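You operate a simulated robot arm through the tools that you are given. There is no shell and no other tool.

You are at the controls of a simulated two-armed robot. One attempt, no reset.

TASK
Pick up the motor marked "Y58" from the rotor bench with one hand, pass it to the other hand and put it on the side table. Set down upright: motor.
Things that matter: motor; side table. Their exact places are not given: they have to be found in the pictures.

Only the result counts: the job must be done as asked and must still hold three seconds after the hand-in. Knocking over, shifting, dropping, spilling or breaking anything else fails it.

THE ROBOT
Two 7-joint arms with two-finger parallel grippers on one trunk, on a base that moves. Base frame: it is fixed to the floor where the robot stands at the start and does not move with it; the origin is under the middle of the robot, x ahead of it, y to its left, z up; the surface under the hand at the start is at about z = 0.82. Lengths are in m, angles in rad, forces in N, time in s.
The left shoulder is at the start at [0.071, 0.156, 1.005], the right one opposite. Each reaches about 1.231 m from its shoulder. Places, roughly: motor [1.5, 3, 0.75]; side table [-1.2, 0.8, 0.8]. Payload 3.91 kg a hand.
Tool frame (each hand has its own): the origin (TCP) lies between the finger pads and is the grasp point; the fingertips stand 0.03 m ahead of it; z points along the fingers, y is the line along which they close. The gripper opens to 0.11 m. The fingers are 0.02 m wide and 0.01 m thick; the gripper's body (0.048 by 0.112 m) begins 0.055 m behind the TCP.
Orientation is told as [roll, pitch, yaw] about the base's x, y, z axes, in that order, counted from this pose: with the fingers straight down and closing along the base's y, the tool's x points along the base's -x, its y along +y and its z along -z.

THE INTERFACE
- The arms move only by the tool drive_tool. It takes "left_commands", "right_commands" or both (then of equal length, played together; a hand with none holds still); each is a list of rows, each an object (a shift or turn left out is 0, a gripper value left out holds the last) with "travel": the shift along the tool's x, y, z in units of 20 mm (1.0 is 20 mm), a list of three; "delta_rot": the turn, a rotation vector about the tool's x, y, z in units of 5 degrees (1.0 is 5 degrees), a list of three. In form: [{"travel": [tx, ty, tz], "delta_rot": [rx, ry, rz]}, ...]. A call has 1 to 20 rows; each row shifts and turns the commanded pose from where the row before left it, along the tool's axes as they then stand. "left_grip" and "right_grip" are, for a hand that has rows, the finger opening in m, from 0 to 0.11, set as the call begins (left out, the last holds). A call with a number of a shift or a turn outside -1 to 1 is refused whole. Each row takes 0.2 s and may step no farther than 0.05 m and 0.15 rad from the row before; otherwise, or with a gripper value out of range, the whole call is refused. A pose out of reach is approached as far as the arm can. The call stops where the force on the tool passes 40 N (or 10 N more than at its start, if that is more) or the arm is blocked; 0.2 s more then pass. The fingers move at their own pace (about 0.108 m/s each) and stop on an object; they squeeze with about 45 N. The grip force told is the motor's: it shows also when the fingers shut on nothing. Time passes only in rows, and 0.2 s behind the last, so rows that do not move let the fingers close. It gives the time, the measured TCP pose, the force on the tool (base axes), the opening and the grip force at its end, in the units of the frame above (readings bear some noise), with the torque about the TCP (base axes, N m) and any sound that the robot's microphone picked up.
- Cameras (640 x 400 px; columns grow to the right, rows downward): "scene" is now at [0.0819, 0.084, 1.2368]; the picture's right is [0.94, -0.33, -0.00], its down [-0.18, -0.51, -0.84] and it looks along [0.28, 0.80, -0.54] (base axes); focal length 214 px, centre (320, 200). "left" rides on the left gripper at [0.072, -0.017, -0.103] in its tool frame; the picture's right is [0.23, 0.97, 0.00], its down [-0.76, 0.18, -0.62] and it looks along [-0.61, 0.14, 0.78] (tool axes); focal length 222 px, centre (320, 200). "right" rides on the right gripper at [0.072, 0.017, -0.103] in its tool frame; the picture's right is [-0.23, 0.97, 0.00], its down [-0.76, -0.18, -0.62] and it looks along [-0.61, -0.14, 0.78] (tool axes); focal length 222 px, centre (320, 200).
- grab_frame(camera): a new picture of that camera. No time passes.
- lift_body(by): slides the trunk up (or, below 0, down) by that many m; the arms and the scene camera ride with it, the base frame stays. It gives what a move gives, with no picture.
- steer(legs): drives the robot by 1 to 6 legs, each [ahead, left, turn to the left] in m, m and rad, along the robot's own axes; the way and the turn of a leg run together, so that a leg with both is an arc; at most 1.5 m and 3.142 rad a leg. The arms and the cameras ride along, it lands a little off, and it stops where it bumps. It gives what a move gives.
- head_to(pan, tilt): turns the head with the scene camera to pan (to the left, within 1.501 rad either way) and tilt (down, from -0.506 to 1.204), counted from straight ahead of the robot. It gives what a move gives.
- point_at(camera, pixels): for up to 12 pixels [column, row] of the newest picture of that camera ("zoom" is the newest enlarged one), the place [x, y, z] in the base frame of the surface seen there, good to about 0.002 m. No time passes.
- zoom(camera, box): a new picture of the part [left, top, right, bottom] of that camera's present view, enlarged. No time passes.
- finish_job(): hands the job in; it is judged then, once.

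Unless the task says otherwise, let go and move clear before handing in.

The tools are called after "Call:" by a JSON object that holds its "fn" and its "kwargs". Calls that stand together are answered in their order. drive_tool: Moves the arms, as the interface text tells. Its arguments: {"type":"object","properties":{"left_commands":{"type":"array"},"left_grip":{"type":"number"},"right_commands":{"type":"array"},"right_grip":{"type":"number"}},"required":[]} The other tools are called the same way: lift_body (by) moves the trunk up or down; steer (legs) drives the base; head_to (pan, tilt) turns the head that bears the scene camera; grab_frame (camera) takes a picture; point_at (camera, pixels) gives the place of the surface under pixels of a picture; zoom (camera, box) takes an enlarged picture of a part of a camera's view; finish_job () hands the job in.

At the start:

```text
clock: 0.0
left_tcp_pos: [0.6487, 0.2885, 1.1119]
left_tcp_rot: [-0.002, 0.001, -0.001]
left_contact_force: [0.0, -0.4, -0.2]
left_moment: [-0.02, -0.01, -0.01]
left_finger_gap: 0.1098
left_finger_force: 0.1
right_tcp_pos: [0.8385, -0.2894, 1.0483]
right_tcp_rot: [0.001, -0.001, 0.0]
right_contact_force: [-0.2, -0.2, -0.6]
right_moment: [-0.01, -0.02, 0.0]
right_finger_gap: 0.11
right_finger_force: 0.1
trunk travel left (down, up): [-0.45, 0.49]
robot x, y, heading: [-0.0023, -0.0006, -0.001]
head pan, tilt (commanded): [1.234, 0.569]
```

scene: 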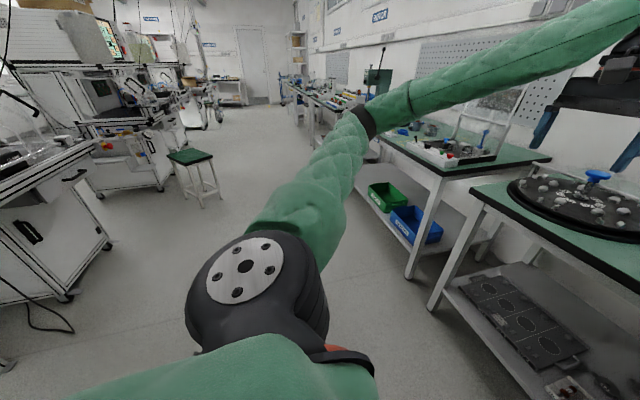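
right: 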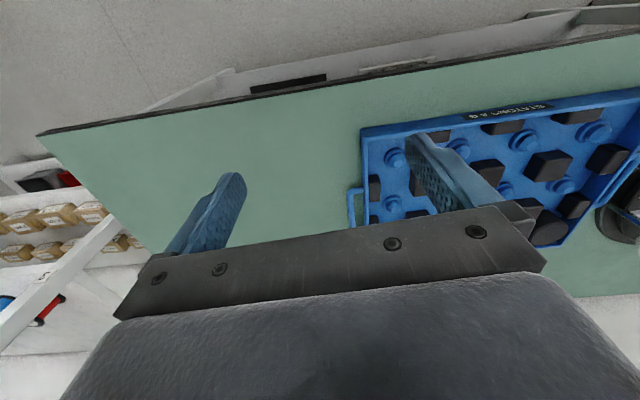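
left: 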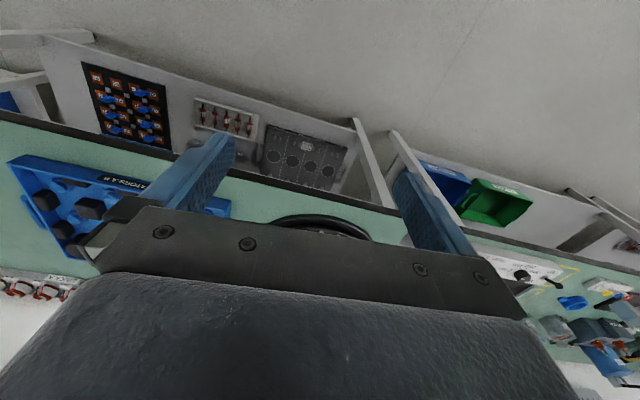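

The scene view shows a row of benches running along the robot's front and left (green tops at about (450,160) and (560,200)), with a small green stool or table at (190,155). I'll take closer looks before moving anything.

Call:
{"fn": "zoom", "kwargs": {"camera": "scene", "box": [260, 40, 580, 240]}}

Call:
{"fn": "zoom", "kwargs": {"camera": "scene", "box": [0, 40, 320, 240]}}

Call:
{"fn": "point_at", "kwargs": {"camera": "scene", "pixels": [[190, 157], [450, 160], [440, 150], [550, 195], [385, 150], [500, 157], [320, 95], [30, 170], [100, 250], [430, 270]]}}

```text
2.00 times, centred on (420, 140) of scene
```

zoom: 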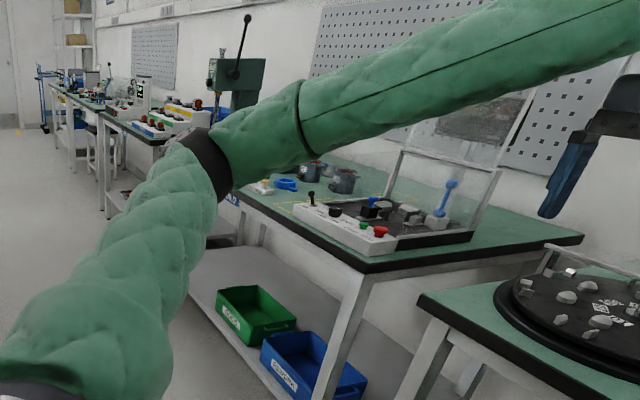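

```text
2.00 times, centred on (160, 140) of scene
```

zoom: 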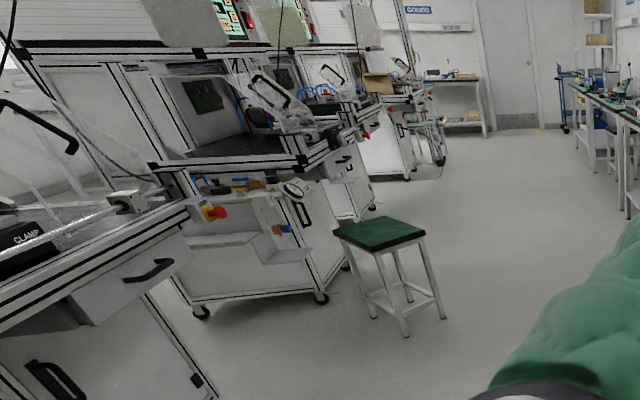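

```text
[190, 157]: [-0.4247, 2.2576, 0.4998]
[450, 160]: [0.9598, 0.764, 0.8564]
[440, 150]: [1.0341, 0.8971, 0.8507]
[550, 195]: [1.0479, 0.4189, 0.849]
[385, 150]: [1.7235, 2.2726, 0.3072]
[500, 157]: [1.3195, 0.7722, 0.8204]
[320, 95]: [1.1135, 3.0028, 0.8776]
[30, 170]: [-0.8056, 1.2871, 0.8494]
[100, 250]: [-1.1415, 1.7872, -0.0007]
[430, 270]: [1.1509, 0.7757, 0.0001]
```

The stool at (190,157) is only 0.50 m high, so it isn't the side table, and the motor should be on the far bench around (320,95). I'll turn the head fully left to look for the side table.

Call:
{"fn": "head_to", "kwargs": {"pan": 1.5, "tilt": 0.5}}

Call:
{"fn": "grab_frame", "kwargs": {"camera": "scene"}}

Call:
{"fn": "head_to", "kwargs": {"pan": 0.9, "tilt": 0.4}}

Call:
{"fn": "grab_frame", "kwargs": {"camera": "scene"}}

Call:
{"fn": "head_to", "kwargs": {"pan": -0.6, "tilt": 0.5}}

Call:
{"fn": "grab_frame", "kwargs": {"camera": "scene"}}

Call:
{"fn": "head_to", "kwargs": {"pan": -1.5, "tilt": 0.5}}

Call:
{"fn": "grab_frame", "kwargs": {"camera": "scene"}}

```text
clock: 0.8
left_tcp_pos: [0.6484, 0.2889, 1.1131]
left_tcp_rot: [0.0, 0.0, 0.001]
left_contact_force: [-0.3, -0.7, 0.2]
left_moment: [0.0, -0.01, 0.01]
left_finger_gap: 0.11
left_finger_force: 0.0
right_tcp_pos: [0.8378, -0.2901, 1.0484]
right_tcp_rot: [0.0, 0.001, -0.001]
right_contact_force: [0.2, -0.1, -0.4]
right_moment: [0.01, 0.03, 0.02]
right_finger_gap: 0.1102
right_finger_force: 0.1
trunk travel left (down, up): [-0.45, 0.49]
robot x, y, heading: [-0.001, -0.0002, -0.001]
head pan, tilt (commanded): [1.499, 0.499]
```

```text
taken
```

scene: 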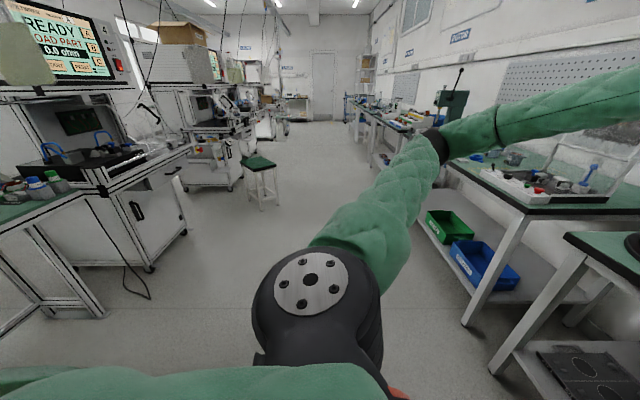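

```text
clock: 1.8
left_tcp_pos: [0.6506, 0.2895, 1.1135]
left_tcp_rot: [0.001, 0.0, -0.001]
left_contact_force: [0.2, 0.0, 0.5]
left_moment: [0.01, 0.02, 0.0]
left_finger_gap: 0.11
left_finger_force: 0.2
right_tcp_pos: [0.8391, -0.2895, 1.0495]
right_tcp_rot: [0.001, 0.0, 0.0]
right_contact_force: [0.5, -0.5, -0.4]
right_moment: [0.01, -0.01, -0.02]
right_finger_gap: 0.1101
right_finger_force: 0.1
trunk travel left (down, up): [-0.45, 0.49]
robot x, y, heading: [0.0036, -0.0012, -0.001]
head pan, tilt (commanded): [0.901, 0.4]
```

```text
taken
```

scene: 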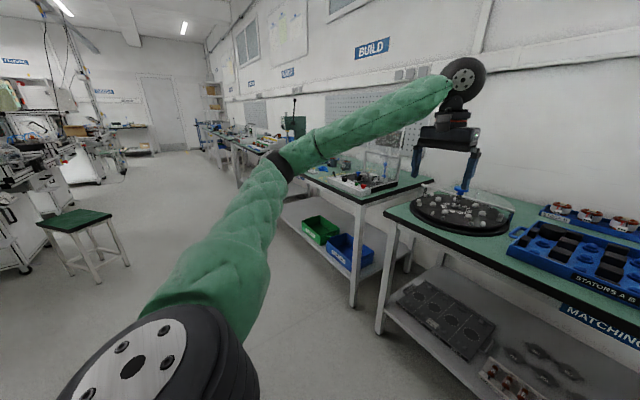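

```text
clock: 3.4
left_tcp_pos: [0.6494, 0.2896, 1.113]
left_tcp_rot: [0.0, -0.001, -0.002]
left_contact_force: [0.7, -0.6, -0.2]
left_moment: [0.0, -0.03, 0.0]
left_finger_gap: 0.1102
left_finger_force: 0.0
right_tcp_pos: [0.839, -0.2892, 1.0478]
right_tcp_rot: [0.0, 0.001, 0.001]
right_contact_force: [-0.1, -1.1, -0.1]
right_moment: [0.0, -0.03, 0.02]
right_finger_gap: 0.1101
right_finger_force: 0.1
trunk travel left (down, up): [-0.45, 0.49]
robot x, y, heading: [-0.0016, -0.0024, 0.001]
head pan, tilt (commanded): [-0.6, 0.499]
```

```text
taken
```

scene: 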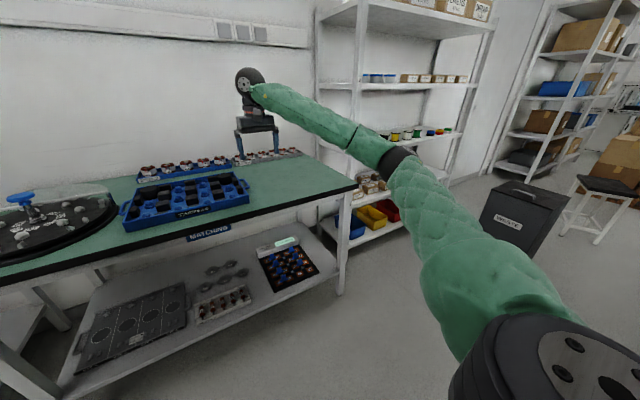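

```text
clock: 4.6
left_tcp_pos: [0.6478, 0.2891, 1.114]
left_tcp_rot: [0.0, -0.002, 0.0]
left_contact_force: [0.6, 0.3, -0.3]
left_moment: [0.01, 0.0, 0.0]
left_finger_gap: 0.1101
left_finger_force: 0.0
right_tcp_pos: [0.8371, -0.2892, 1.0477]
right_tcp_rot: [0.0, 0.001, 0.001]
right_contact_force: [-0.3, 1.0, 0.3]
right_moment: [0.01, 0.0, -0.04]
right_finger_gap: 0.1102
right_finger_force: 0.0
trunk travel left (down, up): [-0.45, 0.49]
robot x, y, heading: [-0.0042, -0.0035, -0.003]
head pan, tilt (commanded): [-1.499, 0.499]
```

```text
taken
```

scene: 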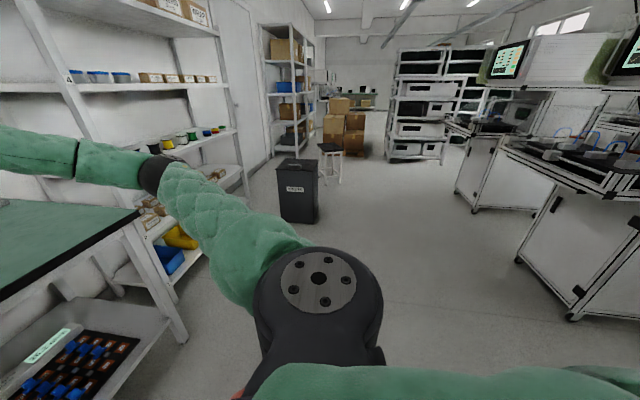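

At pan 1.5 a green-topped table with blue caps shows at the left edge (30,210), which is likely the side table. The work benches run toward +y along x of about 1 and beyond. I'll aim the head down the aisle and measure the bench edges and the stool before driving.

Call:
{"fn": "head_to", "kwargs": {"pan": 1.1, "tilt": 0.3}}

Call:
{"fn": "grab_frame", "kwargs": {"camera": "scene"}}

Call:
{"fn": "zoom", "kwargs": {"camera": "scene", "box": [240, 90, 400, 190]}}

```text
clock: 6.9
left_tcp_pos: [0.6476, 0.29, 1.1125]
left_tcp_rot: [0.0, 0.0, 0.001]
left_contact_force: [0.1, 0.1, 0.3]
left_moment: [0.01, -0.01, 0.01]
left_finger_gap: 0.1099
left_finger_force: 0.0
right_tcp_pos: [0.8392, -0.2891, 1.0481]
right_tcp_rot: [0.0, 0.0, 0.0]
right_contact_force: [0.3, 0.2, -0.2]
right_moment: [0.0, -0.04, 0.04]
right_finger_gap: 0.1101
right_finger_force: 0.1
trunk travel left (down, up): [-0.45, 0.49]
robot x, y, heading: [0.0029, -0.0018, -0.001]
head pan, tilt (commanded): [1.1, 0.3]
```

```text
taken
```

scene: 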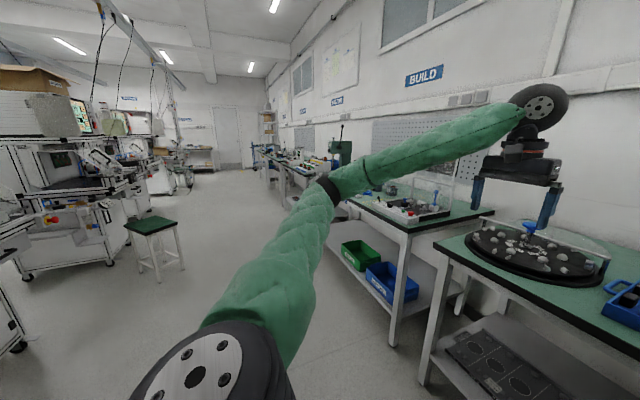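

```text
4.00 times, centred on (320, 140) of scene
```

zoom: 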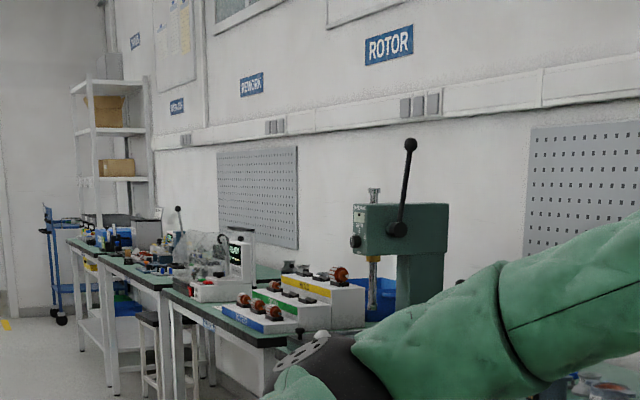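

Wall signs in the zoom read "BUILD", "ROTOR" and "REWORK"; the rotor bench is the one with the green press, at about (400,240) in the zoom. I'll measure key points for the drive.

Call:
{"fn": "point_at", "kwargs": {"camera": "zoom", "pixels": [[400, 240], [215, 325], [280, 340], [340, 270], [245, 300], [120, 268], [180, 300], [205, 290], [235, 255], [330, 310], [170, 340], [150, 320]]}}

Call:
{"fn": "point_at", "kwargs": {"camera": "scene", "pixels": [[355, 203], [408, 230], [438, 240], [490, 213], [125, 226], [180, 222], [150, 235], [160, 280], [30, 270], [520, 240], [240, 165], [260, 230]]}}

```text
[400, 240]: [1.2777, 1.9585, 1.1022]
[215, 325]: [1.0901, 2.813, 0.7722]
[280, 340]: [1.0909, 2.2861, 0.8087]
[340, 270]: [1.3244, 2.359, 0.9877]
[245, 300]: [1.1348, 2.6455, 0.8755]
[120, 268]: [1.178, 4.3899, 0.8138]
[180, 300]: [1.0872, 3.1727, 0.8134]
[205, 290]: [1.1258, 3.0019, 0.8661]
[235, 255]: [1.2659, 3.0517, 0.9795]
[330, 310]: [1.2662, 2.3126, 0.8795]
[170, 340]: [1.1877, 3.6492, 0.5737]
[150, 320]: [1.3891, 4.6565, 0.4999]
```

```text
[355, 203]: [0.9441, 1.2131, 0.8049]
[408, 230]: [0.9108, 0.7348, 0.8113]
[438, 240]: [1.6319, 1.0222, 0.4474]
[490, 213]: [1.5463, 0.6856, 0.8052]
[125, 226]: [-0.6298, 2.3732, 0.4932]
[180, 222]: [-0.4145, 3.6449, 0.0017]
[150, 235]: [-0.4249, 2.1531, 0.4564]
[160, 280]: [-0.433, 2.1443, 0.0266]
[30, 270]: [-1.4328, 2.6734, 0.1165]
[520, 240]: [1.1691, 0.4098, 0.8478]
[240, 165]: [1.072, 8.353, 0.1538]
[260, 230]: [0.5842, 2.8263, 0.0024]
```

The rotor bench front edge is at x≈1.09 with y from about 1.9 to 3.2, and the stool occupies about x -0.63 to -0.28 and y≈2.15 to 2.4. I'll pull the right hand back and up so both hands stay clear of the benches, and look down at the base footprint.

Call:
{"fn": "drive_tool", "kwargs": {"right_commands": [{"travel": [1, 0, -0.4]}, {"travel": [1, 0, -0.4]}, {"travel": [1, 0, -0.4]}, {"travel": [1, 0, -0.4]}, {"travel": [1, 0, -0.4]}, {"travel": [1, 0, -0.4]}, {"travel": [1, 0, -0.4]}, {"travel": [1, 0, -0.4]}, {"travel": [1, 0, 0]}, {"travel": [1, 0, 0]}]}}

Call:
{"fn": "head_to", "kwargs": {"pan": 1.5, "tilt": 1.2}}

Call:
{"fn": "grab_frame", "kwargs": {"camera": "scene"}}

```text
clock: 9.1
left_tcp_pos: [0.6481, 0.2899, 1.1134]
left_tcp_rot: [-0.001, 0.001, -0.001]
left_contact_force: [0.5, -0.4, 0.0]
left_moment: [-0.02, -0.04, -0.01]
left_finger_gap: 0.1103
left_finger_force: 0.1
right_tcp_pos: [0.6374, -0.2899, 1.1121]
right_tcp_rot: [0.0, 0.0, -0.001]
right_contact_force: [-0.1, -0.1, -0.6]
right_moment: [0.01, -0.01, -0.01]
right_finger_gap: 0.11
right_finger_force: 0.0
trunk travel left (down, up): [-0.45, 0.49]
robot x, y, heading: [0.0011, 0.0001, 0.001]
head pan, tilt (commanded): [1.1, 0.3]
```

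```text
clock: 10.3
left_tcp_pos: [0.6491, 0.2896, 1.1133]
left_tcp_rot: [-0.001, -0.001, 0.0]
left_contact_force: [0.2, 0.6, 1.2]
left_moment: [0.0, -0.01, 0.0]
left_finger_gap: 0.1097
left_finger_force: 0.1
right_tcp_pos: [0.6391, -0.2882, 1.1127]
right_tcp_rot: [-0.001, 0.0, 0.0]
right_contact_force: [-0.9, 0.2, -0.5]
right_moment: [-0.04, 0.04, -0.02]
right_finger_gap: 0.1099
right_finger_force: 0.1
trunk travel left (down, up): [-0.45, 0.49]
robot x, y, heading: [-0.0009, -0.0029, 0.0]
head pan, tilt (commanded): [1.499, 1.201]
```

```text
taken
```

scene: 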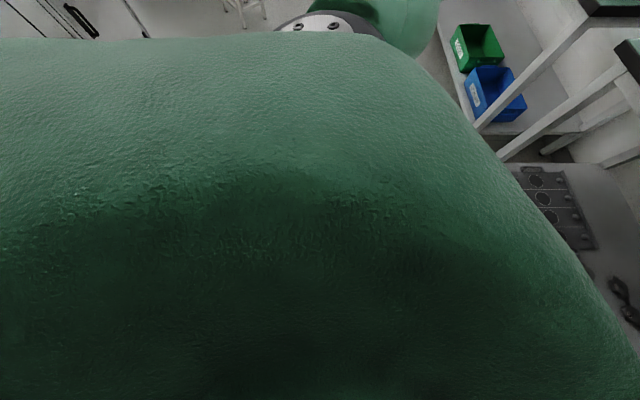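

The view straight down is blocked by the robot's own shoulder. I'll move forward 0.2 m for clearance from the stool, then translate left along the benches in steps, checking as I go.

Call:
{"fn": "head_to", "kwargs": {"pan": 1.2, "tilt": 0.55}}

Call:
{"fn": "steer", "kwargs": {"legs": [[0.18, 0.2, 0], [0, 0.9, 0]]}}

Call:
{"fn": "grab_frame", "kwargs": {"camera": "scene"}}

```text
clock: 11.3
left_tcp_pos: [0.6492, 0.2883, 1.1136]
left_tcp_rot: [-0.001, 0.001, -0.001]
left_contact_force: [0.6, -0.2, -0.3]
left_moment: [-0.01, 0.02, 0.0]
left_finger_gap: 0.1101
left_finger_force: 0.0
right_tcp_pos: [0.6377, -0.2894, 1.1124]
right_tcp_rot: [0.0, -0.001, -0.002]
right_contact_force: [-0.6, -0.1, 0.7]
right_moment: [0.01, -0.03, 0.0]
right_finger_gap: 0.1101
right_finger_force: 0.1
trunk travel left (down, up): [-0.45, 0.49]
robot x, y, heading: [0.0004, 0.0003, 0.001]
head pan, tilt (commanded): [1.201, 0.55]
```

```text
clock: 17.5
left_tcp_pos: [0.8352, 1.3765, 1.1123]
left_tcp_rot: [0.001, 0.0, -0.008]
left_contact_force: [-0.1, 0.7, 0.6]
left_moment: [0.02, 0.03, 0.01]
left_finger_gap: 0.11
left_finger_force: 0.1
right_tcp_pos: [0.8199, 0.7959, 1.1127]
right_tcp_rot: [-0.001, -0.001, -0.004]
right_contact_force: [0.5, 0.9, 0.1]
right_moment: [-0.01, 0.01, 0.0]
right_finger_gap: 0.1099
right_finger_force: 0.0
trunk travel left (down, up): [-0.45, 0.49]
robot x, y, heading: [0.1875, 1.0892, -0.008]
head pan, tilt (commanded): [1.201, 0.55]
```

```text
taken
```

scene: 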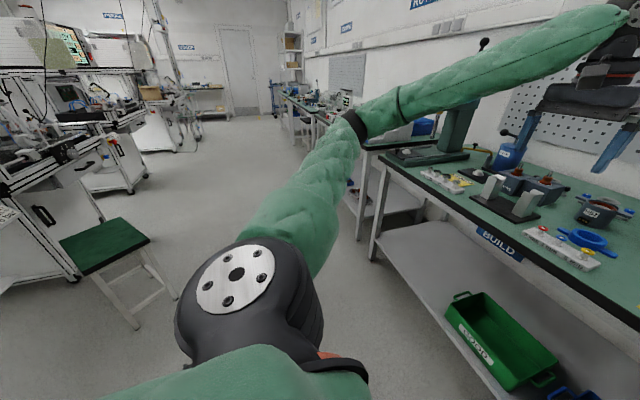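

The robot stands at (0.19, 1.09); the stool is at (100,245) on the left, and the BUILD bench is in front. I'll check the stool's nearest corner and the press's reach before continuing left.

Call:
{"fn": "point_at", "kwargs": {"camera": "scene", "pixels": [[148, 241], [90, 274], [118, 220], [62, 240], [177, 297], [132, 328], [485, 45], [390, 155], [440, 150], [380, 158], [372, 260]]}}

Call:
{"fn": "zoom", "kwargs": {"camera": "scene", "box": [260, 60, 420, 160]}}

```text
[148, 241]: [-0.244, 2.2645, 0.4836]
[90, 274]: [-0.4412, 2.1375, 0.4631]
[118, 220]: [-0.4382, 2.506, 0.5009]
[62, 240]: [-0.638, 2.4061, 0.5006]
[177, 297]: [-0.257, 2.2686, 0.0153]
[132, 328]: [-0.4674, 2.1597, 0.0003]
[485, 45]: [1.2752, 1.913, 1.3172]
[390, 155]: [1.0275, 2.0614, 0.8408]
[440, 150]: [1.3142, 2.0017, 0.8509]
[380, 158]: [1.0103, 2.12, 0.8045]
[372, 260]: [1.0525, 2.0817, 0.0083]
```

```text
4.00 times, centred on (340, 110) of scene
```

zoom: 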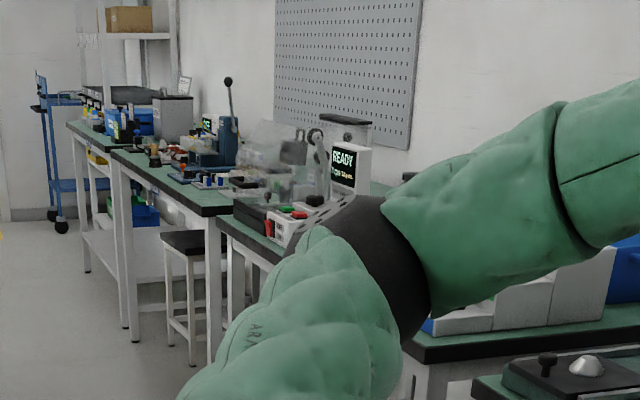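

The stool's nearest corner is at x≈-0.24 and the press stays beyond x≈1.2, so the corridor is clear. I'll shift slightly forward and continue left about 1 m.

Call:
{"fn": "steer", "kwargs": {"legs": [[0.07, 0.3, 0], [0, 0.8, 0]]}}

Call:
{"fn": "head_to", "kwargs": {"pan": 0.8, "tilt": 0.5}}

Call:
{"fn": "grab_frame", "kwargs": {"camera": "scene"}}

Call:
{"fn": "grab_frame", "kwargs": {"camera": "left"}}

```text
clock: 23.5
left_tcp_pos: [0.9098, 2.4779, 1.1122]
left_tcp_rot: [0.001, 0.002, -0.002]
left_contact_force: [-0.3, 0.3, 0.3]
left_moment: [0.0, 0.02, 0.0]
left_finger_gap: 0.1099
left_finger_force: 0.1
right_tcp_pos: [0.8986, 1.8999, 1.1131]
right_tcp_rot: [0.0, 0.0, -0.003]
right_contact_force: [-0.3, 0.1, -0.1]
right_moment: [0.02, 0.05, 0.01]
right_finger_gap: 0.1099
right_finger_force: 0.0
trunk travel left (down, up): [-0.45, 0.49]
robot x, y, heading: [0.2606, 2.1897, -0.004]
head pan, tilt (commanded): [1.201, 0.55]
```

```text
clock: 24.4
left_tcp_pos: [0.9094, 2.4784, 1.1127]
left_tcp_rot: [-0.001, 0.001, -0.002]
left_contact_force: [0.6, -0.4, -0.8]
left_moment: [0.04, 0.0, -0.03]
left_finger_gap: 0.1096
left_finger_force: 0.1
right_tcp_pos: [0.8978, 1.8991, 1.1132]
right_tcp_rot: [0.0, 0.0, -0.002]
right_contact_force: [0.1, 0.1, 0.2]
right_moment: [0.04, 0.0, 0.03]
right_finger_gap: 0.1098
right_finger_force: 0.0
trunk travel left (down, up): [-0.45, 0.49]
robot x, y, heading: [0.2595, 2.1895, -0.001]
head pan, tilt (commanded): [0.799, 0.499]
```

```text
taken
```

scene: 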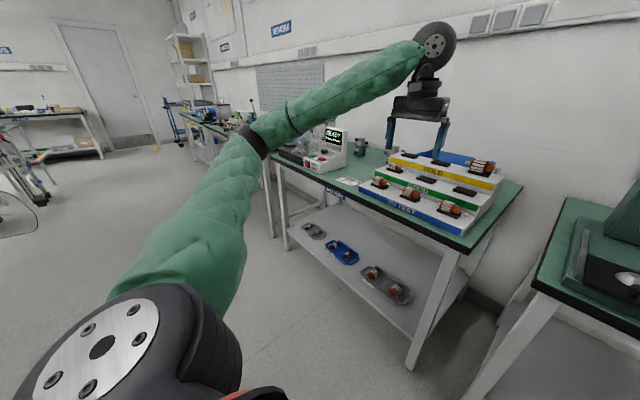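

```text
taken
```

left: 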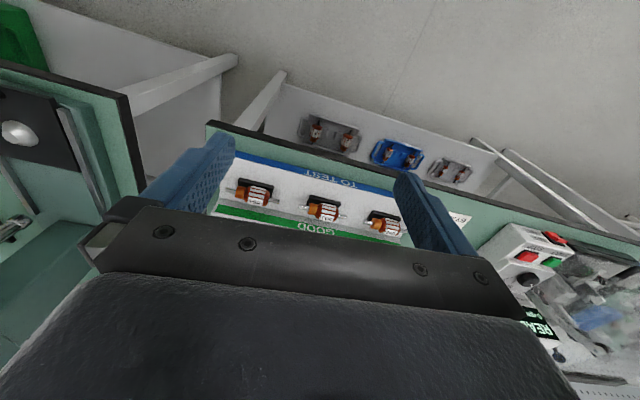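

The rotor bench now shows the stepped TO TEST/GOOD/HOLD rack at (440,190), the READY tester at (325,155), and a small grey cylinder at (360,147) that may be the motor. I'll zoom in on it.

Call:
{"fn": "zoom", "kwargs": {"camera": "scene", "box": [290, 110, 410, 185]}}

Call:
{"fn": "zoom", "kwargs": {"camera": "scene", "box": [350, 130, 530, 242]}}

Call:
{"fn": "point_at", "kwargs": {"camera": "scene", "pixels": [[360, 147], [360, 154], [348, 182], [325, 150], [310, 165], [480, 168], [440, 155], [365, 167]]}}

```text
5.33 times, centred on (350, 148) of scene
```

zoom: 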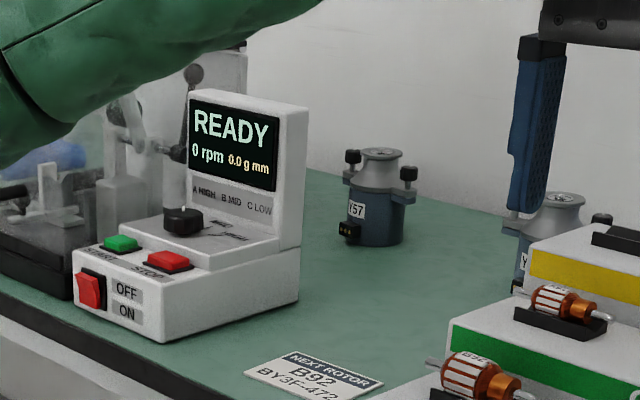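

```text
3.56 times, centred on (440, 186) of scene
```

zoom: 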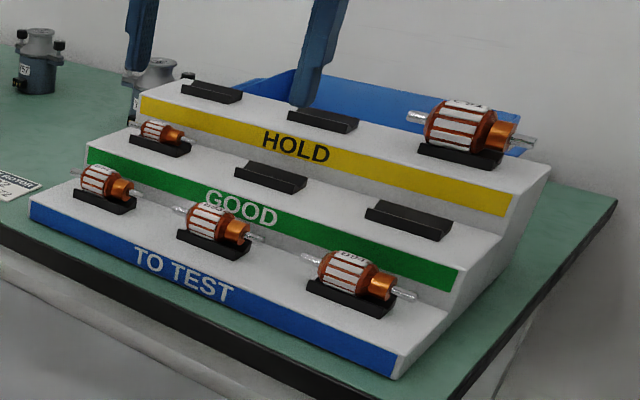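

```text
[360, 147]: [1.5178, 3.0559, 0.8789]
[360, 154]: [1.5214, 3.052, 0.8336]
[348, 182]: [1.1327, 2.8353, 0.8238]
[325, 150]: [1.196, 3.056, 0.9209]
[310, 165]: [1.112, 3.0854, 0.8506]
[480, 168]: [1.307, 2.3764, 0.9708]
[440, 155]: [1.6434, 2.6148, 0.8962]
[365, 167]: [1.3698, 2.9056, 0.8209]
```

There are at least two similar motors: "Y57" at about (1.52, 3.05), and another behind the HOLD step whose label starts with "Y". I'll move further left for a clear view of both.

Call:
{"fn": "steer", "kwargs": {"legs": [[0, 0.55, 0]]}}

Call:
{"fn": "head_to", "kwargs": {"pan": 0.1, "tilt": 0.4}}

Call:
{"fn": "grab_frame", "kwargs": {"camera": "scene"}}

Call:
{"fn": "grab_frame", "kwargs": {"camera": "left"}}

```text
clock: 27.6
left_tcp_pos: [0.91, 3.0294, 1.1122]
left_tcp_rot: [0.0, 0.0, -0.001]
left_contact_force: [-0.9, 1.4, 0.2]
left_moment: [0.01, 0.0, 0.03]
left_finger_gap: 0.1099
left_finger_force: 0.0
right_tcp_pos: [0.899, 2.4493, 1.1125]
right_tcp_rot: [0.0, -0.001, -0.001]
right_contact_force: [-0.7, -0.4, 0.4]
right_moment: [0.01, 0.0, 0.02]
right_finger_gap: 0.1098
right_finger_force: 0.0
trunk travel left (down, up): [-0.45, 0.49]
robot x, y, heading: [0.2616, 2.7432, 0.002]
head pan, tilt (commanded): [0.799, 0.499]
```

```text
clock: 28.6
left_tcp_pos: [0.9115, 3.0278, 1.1136]
left_tcp_rot: [0.0, 0.0, -0.003]
left_contact_force: [-0.2, 0.3, -0.4]
left_moment: [0.0, 0.03, -0.01]
left_finger_gap: 0.1099
left_finger_force: 0.0
right_tcp_pos: [0.8985, 2.4499, 1.1131]
right_tcp_rot: [-0.001, 0.001, -0.004]
right_contact_force: [-0.8, 0.9, 0.3]
right_moment: [0.0, 0.02, 0.0]
right_finger_gap: 0.1099
right_finger_force: 0.0
trunk travel left (down, up): [-0.45, 0.49]
robot x, y, heading: [0.259, 2.7416, -0.006]
head pan, tilt (commanded): [0.099, 0.4]
```

```text
taken
```

scene: 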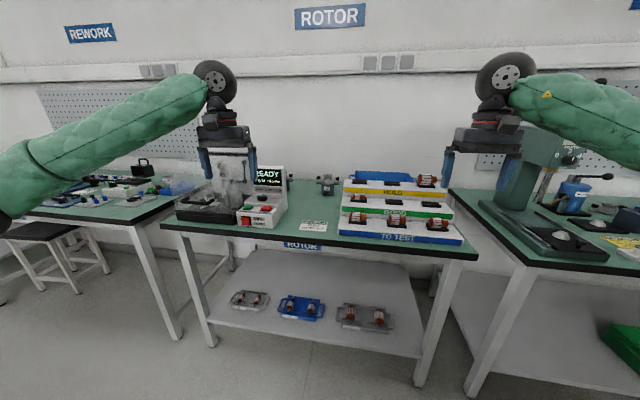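

```text
taken
```

left: 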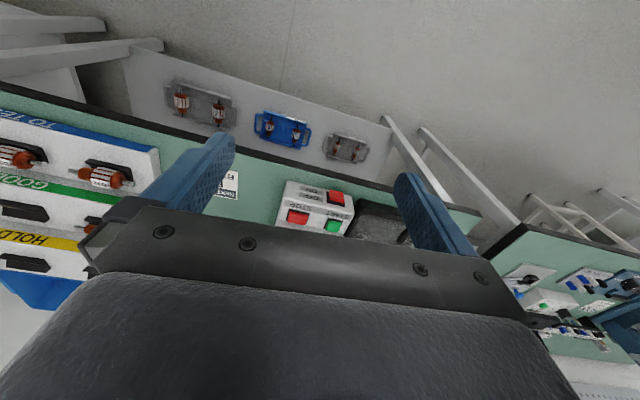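

Call:
{"fn": "zoom", "kwargs": {"camera": "scene", "box": [280, 160, 380, 222]}}

Call:
{"fn": "point_at", "kwargs": {"camera": "scene", "pixels": [[327, 186], [350, 177], [260, 178], [345, 215], [400, 178], [315, 226]]}}

```text
6.40 times, centred on (330, 191) of scene
```

zoom: 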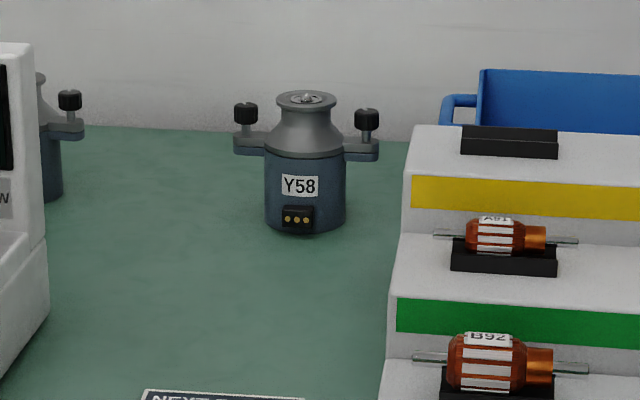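

```text
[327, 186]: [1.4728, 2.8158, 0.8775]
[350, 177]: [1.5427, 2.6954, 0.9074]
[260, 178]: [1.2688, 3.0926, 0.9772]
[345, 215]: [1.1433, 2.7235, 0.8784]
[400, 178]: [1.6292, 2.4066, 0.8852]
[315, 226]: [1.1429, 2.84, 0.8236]
```

The motor marked "Y58" is clearly read at (305,187) of the zoom, standing at about (1.5, 2.81) between the tester and the rack. I'll measure its shape in detail.

Call:
{"fn": "point_at", "kwargs": {"camera": "zoom", "pixels": [[300, 210], [270, 190], [342, 190], [305, 140], [308, 98], [283, 100], [332, 100], [245, 112], [367, 118], [245, 145], [365, 150], [305, 228]]}}

Call:
{"fn": "point_at", "kwargs": {"camera": "zoom", "pixels": [[306, 97], [306, 110], [306, 120], [306, 160], [290, 130], [325, 130], [236, 145], [376, 150], [60, 165], [70, 100], [410, 200], [35, 200]]}}

```text
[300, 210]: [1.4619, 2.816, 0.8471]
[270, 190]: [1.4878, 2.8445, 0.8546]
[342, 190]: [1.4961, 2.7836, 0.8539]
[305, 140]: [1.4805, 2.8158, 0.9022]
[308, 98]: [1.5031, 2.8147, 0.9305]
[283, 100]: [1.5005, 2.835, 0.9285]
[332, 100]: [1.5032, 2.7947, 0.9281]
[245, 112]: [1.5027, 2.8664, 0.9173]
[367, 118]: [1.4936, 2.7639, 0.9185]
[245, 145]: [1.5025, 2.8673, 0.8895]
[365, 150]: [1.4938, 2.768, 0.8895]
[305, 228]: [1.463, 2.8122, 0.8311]
```

```text
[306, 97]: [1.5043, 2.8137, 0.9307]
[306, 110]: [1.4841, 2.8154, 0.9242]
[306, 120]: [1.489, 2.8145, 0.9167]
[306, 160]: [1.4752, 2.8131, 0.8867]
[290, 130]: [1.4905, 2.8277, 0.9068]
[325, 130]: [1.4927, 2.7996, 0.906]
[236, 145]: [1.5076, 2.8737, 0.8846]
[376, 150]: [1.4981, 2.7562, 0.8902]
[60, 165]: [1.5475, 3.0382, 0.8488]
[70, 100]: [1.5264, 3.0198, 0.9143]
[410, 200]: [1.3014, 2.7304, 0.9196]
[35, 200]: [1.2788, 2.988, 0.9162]
```

Y58's axis is at about (1.504, 2.815), with the table at 0.82, top flange at 0.931 and lugs with knobs along y at ±0.055. I'll check the gripper's own housing and the rack and tester edges to plan a safe approach.

Call:
{"fn": "zoom", "kwargs": {"camera": "scene", "box": [170, 50, 298, 210]}}

Call:
{"fn": "zoom", "kwargs": {"camera": "scene", "box": [300, 150, 470, 256]}}

Call:
{"fn": "point_at", "kwargs": {"camera": "zoom", "pixels": [[165, 110], [155, 165], [145, 210], [145, 260], [150, 300], [165, 140], [155, 195], [140, 240], [50, 180], [75, 275], [245, 70], [330, 100]]}}

```text
2.50 times, centred on (234, 130) of scene
```

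zoom: 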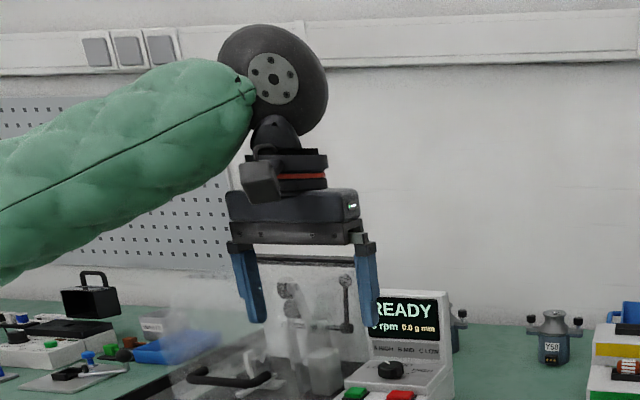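

```text
3.76 times, centred on (385, 203) of scene
```

zoom: 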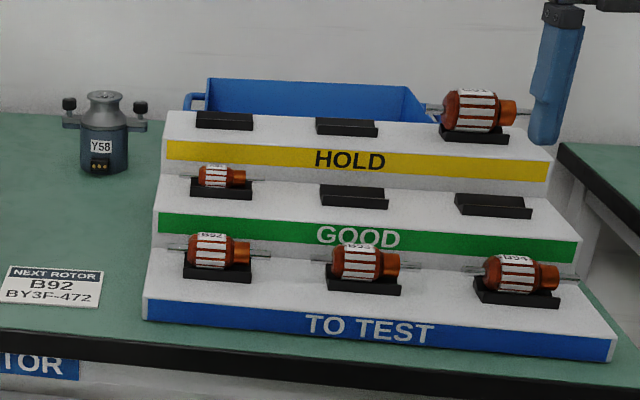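

```text
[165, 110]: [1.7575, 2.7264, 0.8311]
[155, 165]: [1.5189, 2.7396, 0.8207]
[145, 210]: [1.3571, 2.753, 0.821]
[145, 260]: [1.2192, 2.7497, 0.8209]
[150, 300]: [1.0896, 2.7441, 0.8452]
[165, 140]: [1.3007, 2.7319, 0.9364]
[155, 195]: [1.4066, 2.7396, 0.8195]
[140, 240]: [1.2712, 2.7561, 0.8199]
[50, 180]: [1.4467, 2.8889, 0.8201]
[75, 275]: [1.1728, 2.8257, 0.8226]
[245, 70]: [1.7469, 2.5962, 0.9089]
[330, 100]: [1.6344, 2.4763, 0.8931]
```

The rack's left side is at y≈2.74 and the hand has a real camera box on its back side. I plan to take the motor body low with the left hand, tilted about 40° below horizontal and under the lugs. The right hand can then take the top flange later. First I'll pre-orient the left hand clear of the bench and tuck the right hand.

Call:
{"fn": "drive_tool", "kwargs": {"left_commands": [{"travel": [0, -1, -0.3]}, {"travel": [0, -1, -0.3]}, {"travel": [0, -1, -0.3]}, {"travel": [0, -1, -0.3]}, {"travel": [0, -1, -0.3]}, {"travel": [0, -1, -0.3]}, {"travel": [0, -1, -0.3]}, {"travel": [0, -1, -0.3]}, {"travel": [0, -1, 0], "delta_rot": [0, 0, 0.7]}, {"travel": [0, -1, 0], "delta_rot": [0, 0, 0.7]}, {"delta_rot": [0, -1, 0]}, {"delta_rot": [0, -1, 0]}, {"delta_rot": [0, -1, 0]}, {"delta_rot": [0, -1, 0]}, {"delta_rot": [0, -1, 0]}, {"delta_rot": [0, -1, 0]}, {"delta_rot": [0, -1, 0]}, {"delta_rot": [0, -1, 0]}, {"delta_rot": [0, -1, 0]}, {"delta_rot": [0, -1, 0]}], "right_commands": [{"travel": [0.5, 0.2, -0.3]}, {"travel": [0.5, 0.2, -0.3]}, {"travel": [0.5, 0.2, -0.3]}, {"travel": [0.5, 0.2, -0.3]}, {"travel": [0.5, 0.2, -0.3]}, {"travel": [0.5, 0.2, -0.3]}, {"travel": [0.5, 0.2, -0.3]}, {"travel": [0.5, 0.2, -0.3]}, {"travel": [0.5, 0, -0.3]}, {"travel": [0.5, 0, -0.3]}, {"travel": [0.5, 0, -0.3]}, {"travel": [0.5, 0, -0.3]}, {"travel": [0.5, 0, -0.3]}, {"travel": [0.5, 0, -0.3]}, {"travel": [0.5, 0, -0.3]}, {"travel": [0.5, 0, -0.3]}, {"travel": [0.5, 0, -0.3]}, {"travel": [0.5, 0, -0.3]}, {"travel": [0.5, 0, -0.3]}, {"travel": [0.5, 0, -0.3]}]}}

Call:
{"fn": "grab_frame", "kwargs": {"camera": "scene"}}

Call:
{"fn": "grab_frame", "kwargs": {"camera": "left"}}

```text
clock: 32.8
left_tcp_pos: [0.9079, 2.8293, 1.1612]
left_tcp_rot: [0.001, -0.873, -0.124]
left_contact_force: [-0.2, -0.4, -0.2]
left_moment: [0.0, -0.02, -0.02]
left_finger_gap: 0.1102
left_finger_force: 0.1
right_tcp_pos: [0.6981, 2.4829, 1.2332]
right_tcp_rot: [-0.001, 0.0, -0.001]
right_contact_force: [0.3, 0.6, 0.7]
right_moment: [-0.01, -0.03, -0.01]
right_finger_gap: 0.1101
right_finger_force: 0.0
trunk travel left (down, up): [-0.45, 0.49]
robot x, y, heading: [0.2636, 2.7431, -0.001]
head pan, tilt (commanded): [0.099, 0.4]
```

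```text
taken
```

scene: 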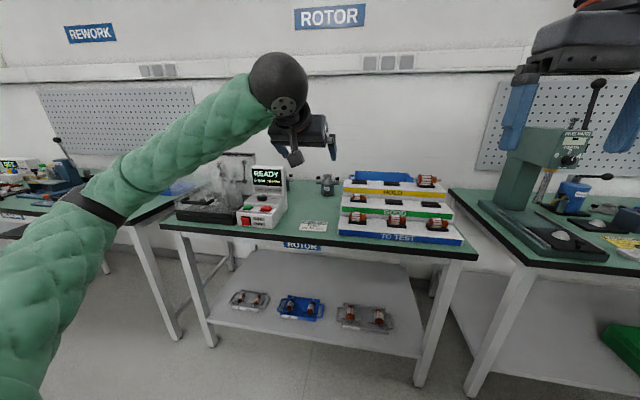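

```text
taken
```

left: 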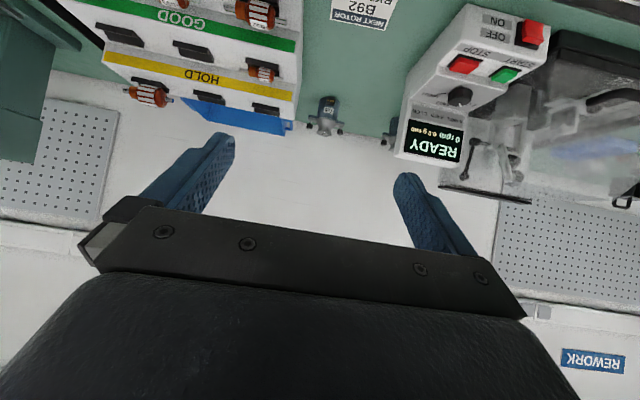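

The left hand is oriented as wanted (pitch -0.873, yaw -0.124), and the space ahead is clear with the TCP at z=1.16 well above the tester and rack. I'll drive forward 0.28 m.

Call:
{"fn": "steer", "kwargs": {"legs": [[0.28, 0, 0]]}}

Call:
{"fn": "grab_frame", "kwargs": {"camera": "scene"}}

Call:
{"fn": "grab_frame", "kwargs": {"camera": "left"}}

```text
clock: 34.8
left_tcp_pos: [1.1862, 2.8317, 1.1599]
left_tcp_rot: [0.0, -0.87, -0.122]
left_contact_force: [0.4, 0.9, -0.6]
left_moment: [-0.02, 0.0, -0.01]
left_finger_gap: 0.1102
left_finger_force: 0.2
right_tcp_pos: [0.9774, 2.4835, 1.2322]
right_tcp_rot: [0.0, 0.002, 0.002]
right_contact_force: [0.2, -0.1, 0.7]
right_moment: [0.01, 0.01, -0.02]
right_finger_gap: 0.1099
right_finger_force: 0.0
trunk travel left (down, up): [-0.45, 0.49]
robot x, y, heading: [0.5358, 2.7449, 0.001]
head pan, tilt (commanded): [0.099, 0.4]
```

```text
taken
```

scene: 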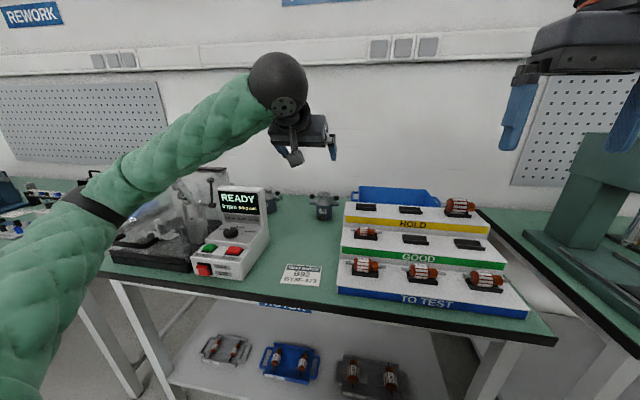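

```text
taken
```

left: 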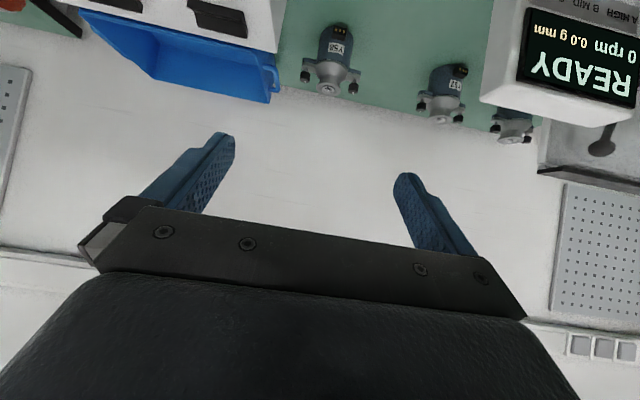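

Both cameras now see the motor: at (322,205) in scene and (332,58) in the left view, with more motors to its left. I'll zoom in on both to confirm the label and measure precisely.

Call:
{"fn": "zoom", "kwargs": {"camera": "left", "box": [280, 10, 540, 172]}}

Call:
{"fn": "zoom", "kwargs": {"camera": "scene", "box": [282, 180, 362, 230]}}

```text
2.46 times, centred on (410, 91) of left
```

zoom: 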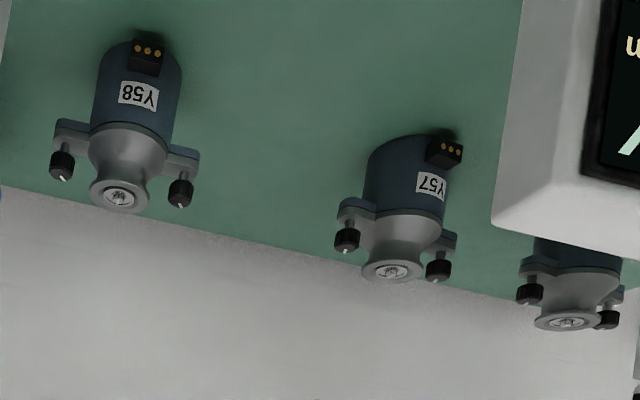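

```text
8.00 times, centred on (322, 205) of scene
```

zoom: 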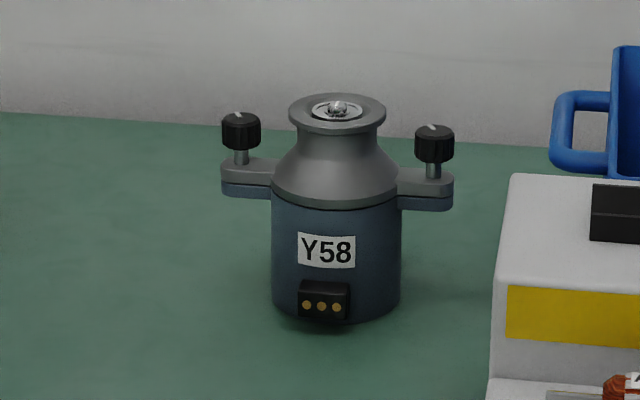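

Call:
{"fn": "point_at", "kwargs": {"camera": "zoom", "pixels": [[337, 105], [292, 108], [383, 108], [337, 97], [337, 128], [337, 150], [337, 190], [275, 250], [398, 250], [335, 225], [240, 118], [435, 130]]}}

Call:
{"fn": "point_at", "kwargs": {"camera": "zoom", "pixels": [[226, 180], [449, 190], [240, 185], [430, 200], [330, 285], [310, 290], [345, 290], [335, 275], [302, 140], [374, 140], [500, 250], [515, 180]]}}

```text
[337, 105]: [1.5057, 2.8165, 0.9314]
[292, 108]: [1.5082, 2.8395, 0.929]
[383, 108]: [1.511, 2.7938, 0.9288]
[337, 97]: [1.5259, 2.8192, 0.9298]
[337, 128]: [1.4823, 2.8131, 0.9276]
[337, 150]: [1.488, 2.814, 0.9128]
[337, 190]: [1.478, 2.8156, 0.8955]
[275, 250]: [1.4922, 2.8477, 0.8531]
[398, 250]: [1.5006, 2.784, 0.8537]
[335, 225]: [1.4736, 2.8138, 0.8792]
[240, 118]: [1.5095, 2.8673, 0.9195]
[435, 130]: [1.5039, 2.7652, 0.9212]
```

```text
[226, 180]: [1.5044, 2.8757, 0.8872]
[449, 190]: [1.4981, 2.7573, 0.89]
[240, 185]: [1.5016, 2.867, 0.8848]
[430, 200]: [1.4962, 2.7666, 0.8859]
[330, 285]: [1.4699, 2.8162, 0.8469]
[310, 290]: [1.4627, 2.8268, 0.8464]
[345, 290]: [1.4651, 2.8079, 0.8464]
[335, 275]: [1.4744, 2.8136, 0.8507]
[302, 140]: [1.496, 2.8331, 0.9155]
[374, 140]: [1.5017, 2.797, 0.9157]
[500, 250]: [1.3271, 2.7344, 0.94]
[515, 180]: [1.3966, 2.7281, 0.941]
```

The motor axis is at (1.506, 2.8165) with body radius ≈0.033, flange top at z 0.930, and lugs yawed only about -0.055 rad. I'll bring the left hand, opened to 0.09, to a pre-grasp point 0.15 m back along the finger line at (1.384, 2.831, 0.950).

Call:
{"fn": "drive_tool", "kwargs": {"left_commands": [{"travel": [0.115, 0.078, 0.952]}, {"travel": [0.115, 0.078, 0.952]}, {"travel": [0.115, 0.078, 0.952]}, {"travel": [0.115, 0.078, 0.952]}, {"travel": [0.115, 0.078, 0.952]}, {"travel": [0.115, 0.078, 0.952]}, {"travel": [0.115, 0.078, 0.952]}, {"travel": [0.115, 0.078, 0.952]}, {"travel": [0.115, 0.078, 0.952]}, {"travel": [0.115, 0.078, 0.952]}, {"travel": [0.115, 0.078, 0.952]}, {"travel": [0.115, 0.078, 0.952]}, {"travel": [0.115, 0.078, 0.952]}, {"travel": [0.115, 0.078, 0.952]}, {"travel": [0.115, 0.078, 0.952]}], "left_grip": 0.09}}

Call:
{"fn": "grab_frame", "kwargs": {"camera": "left"}}

Call:
{"fn": "grab_frame", "kwargs": {"camera": "scene"}}

```text
clock: 38.1
left_tcp_pos: [1.3252, 2.8914, 0.9608]
left_tcp_rot: [0.014, -0.886, -0.058]
left_contact_force: [-0.2, 0.6, -0.4]
left_moment: [0.04, 0.0, 0.02]
left_finger_gap: 0.0902
left_finger_force: 0.2
right_tcp_pos: [0.9501, 2.5135, 1.2326]
right_tcp_rot: [0.005, -0.007, 0.086]
right_contact_force: [0.0, -0.9, 0.3]
right_moment: [0.13, 0.01, -0.03]
right_finger_gap: 0.1102
right_finger_force: 0.1
trunk travel left (down, up): [-0.45, 0.49]
robot x, y, heading: [0.5029, 2.7402, 0.086]
head pan, tilt (commanded): [0.099, 0.4]
stopped in row 15 (left hand): the arm was blocked; the commanded pose is now the measured one
```

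```text
taken
```

left: 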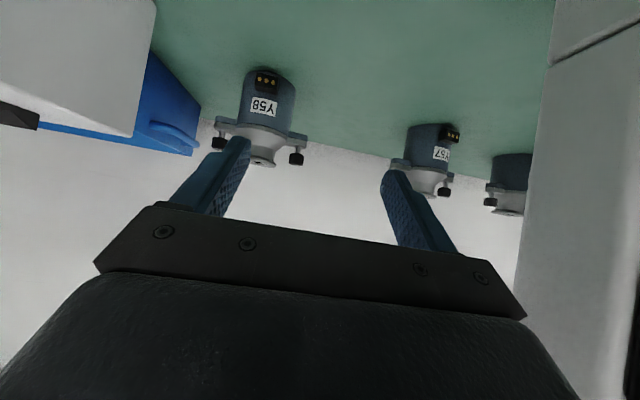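

```text
taken
```

scene: 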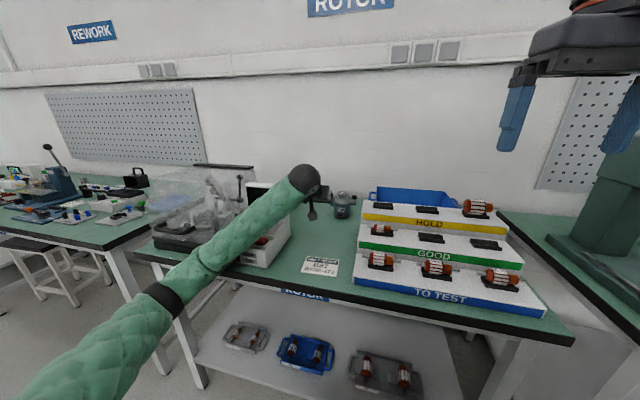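

The arm was blocked in row 15 and the base was pushed back (heading now 0.086). The left forearm at (250,220) seems to be leaning on the tester. Before moving, I'll look closely to see what it touches.

Call:
{"fn": "zoom", "kwargs": {"camera": "scene", "box": [140, 150, 364, 290]}}

Call:
{"fn": "zoom", "kwargs": {"camera": "left", "box": [440, 0, 640, 200]}}

```text
2.86 times, centred on (252, 220) of scene
```

zoom: 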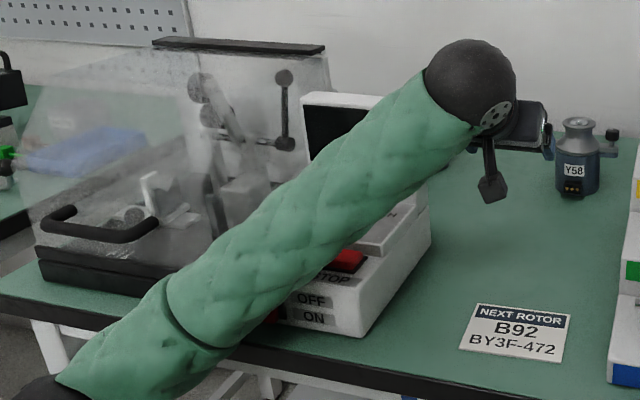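

```text
2.00 times, centred on (540, 100) of left
```

zoom: 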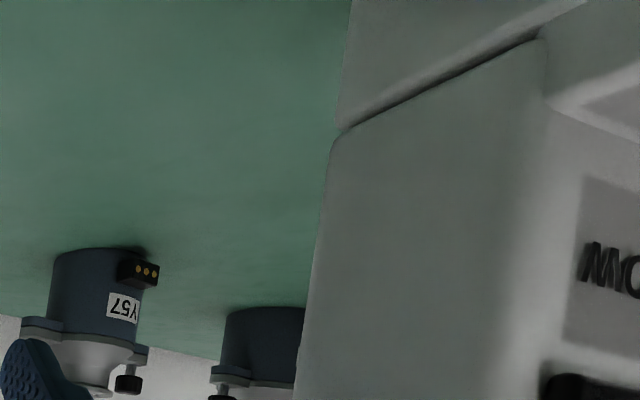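

The elbow has dropped low and the forearm is pressing against the bench edge or tester front, which pushed the base back. I'll retrace the last part of the path to release the contact and then raise the trunk so the elbow clears.

Call:
{"fn": "drive_tool", "kwargs": {"left_commands": [{"travel": [-0.115, -0.078, -0.952]}, {"travel": [-0.115, -0.078, -0.952]}, {"travel": [-0.115, -0.078, -0.952]}, {"travel": [-0.115, -0.078, -0.952]}, {"travel": [-0.115, -0.078, -0.952]}, {"travel": [-0.115, -0.078, -0.952]}]}}

Call:
{"fn": "grab_frame", "kwargs": {"camera": "scene"}}

Call:
{"fn": "zoom", "kwargs": {"camera": "scene", "box": [140, 150, 364, 290]}}

```text
clock: 39.5
left_tcp_pos: [1.2616, 2.883, 1.0331]
left_tcp_rot: [0.002, -0.869, -0.056]
left_contact_force: [-0.1, -0.5, -0.2]
left_moment: [0.04, 0.02, 0.01]
left_finger_gap: 0.09
left_finger_force: 0.1
right_tcp_pos: [0.964, 2.5152, 1.2316]
right_tcp_rot: [0.001, 0.005, 0.079]
right_contact_force: [0.7, -0.3, -0.2]
right_moment: [0.03, 0.02, 0.02]
right_finger_gap: 0.11
right_finger_force: 0.2
trunk travel left (down, up): [-0.45, 0.49]
robot x, y, heading: [0.5078, 2.7399, 0.079]
head pan, tilt (commanded): [0.099, 0.4]
```

```text
taken
```

scene: 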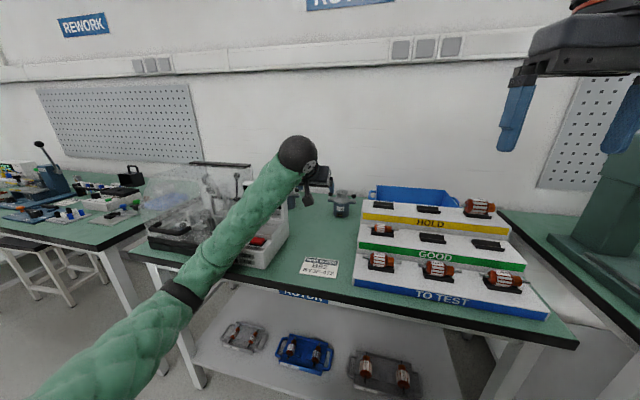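

```text
2.86 times, centred on (252, 220) of scene
```

zoom: 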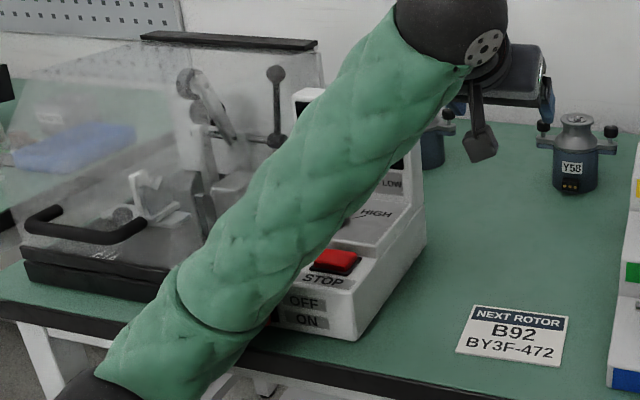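

The contact is released and forces are near zero. I'll raise the trunk 0.3 m so that the elbow rides well above the bench, then check the tester has not shifted.

Call:
{"fn": "lift_body", "kwargs": {"by": 0.3}}

Call:
{"fn": "grab_frame", "kwargs": {"camera": "scene"}}

Call:
{"fn": "grab_frame", "kwargs": {"camera": "left"}}

```text
clock: 42.5
left_tcp_pos: [1.2604, 2.889, 1.3335]
left_tcp_rot: [0.001, -0.872, -0.051]
left_contact_force: [-1.1, -0.2, 0.8]
left_moment: [-0.01, 0.03, 0.01]
left_finger_gap: 0.09
left_finger_force: 0.0
right_tcp_pos: [0.9646, 2.519, 1.5306]
right_tcp_rot: [-0.003, 0.005, 0.082]
right_contact_force: [-0.5, -0.1, 0.0]
right_moment: [0.0, 0.0, 0.0]
right_finger_gap: 0.1102
right_finger_force: 0.1
trunk travel left (down, up): [-0.75, 0.19]
robot x, y, heading: [0.5069, 2.7337, 0.081]
head pan, tilt (commanded): [0.099, 0.4]
```

```text
taken
```

scene: 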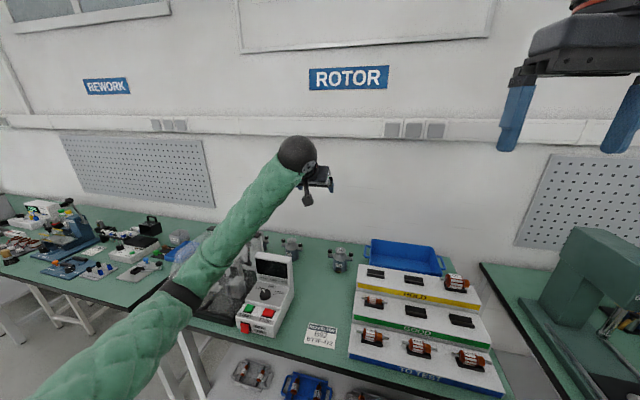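

```text
taken
```

left: 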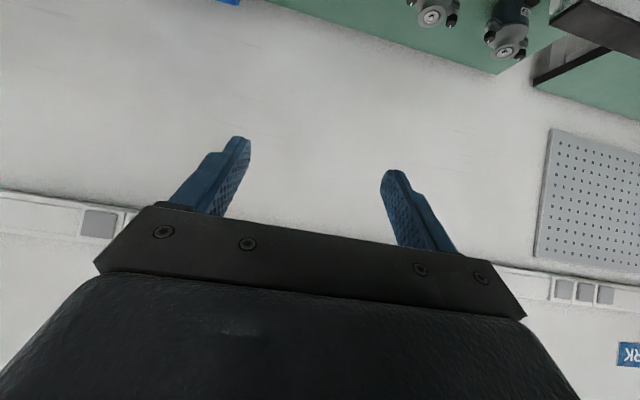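

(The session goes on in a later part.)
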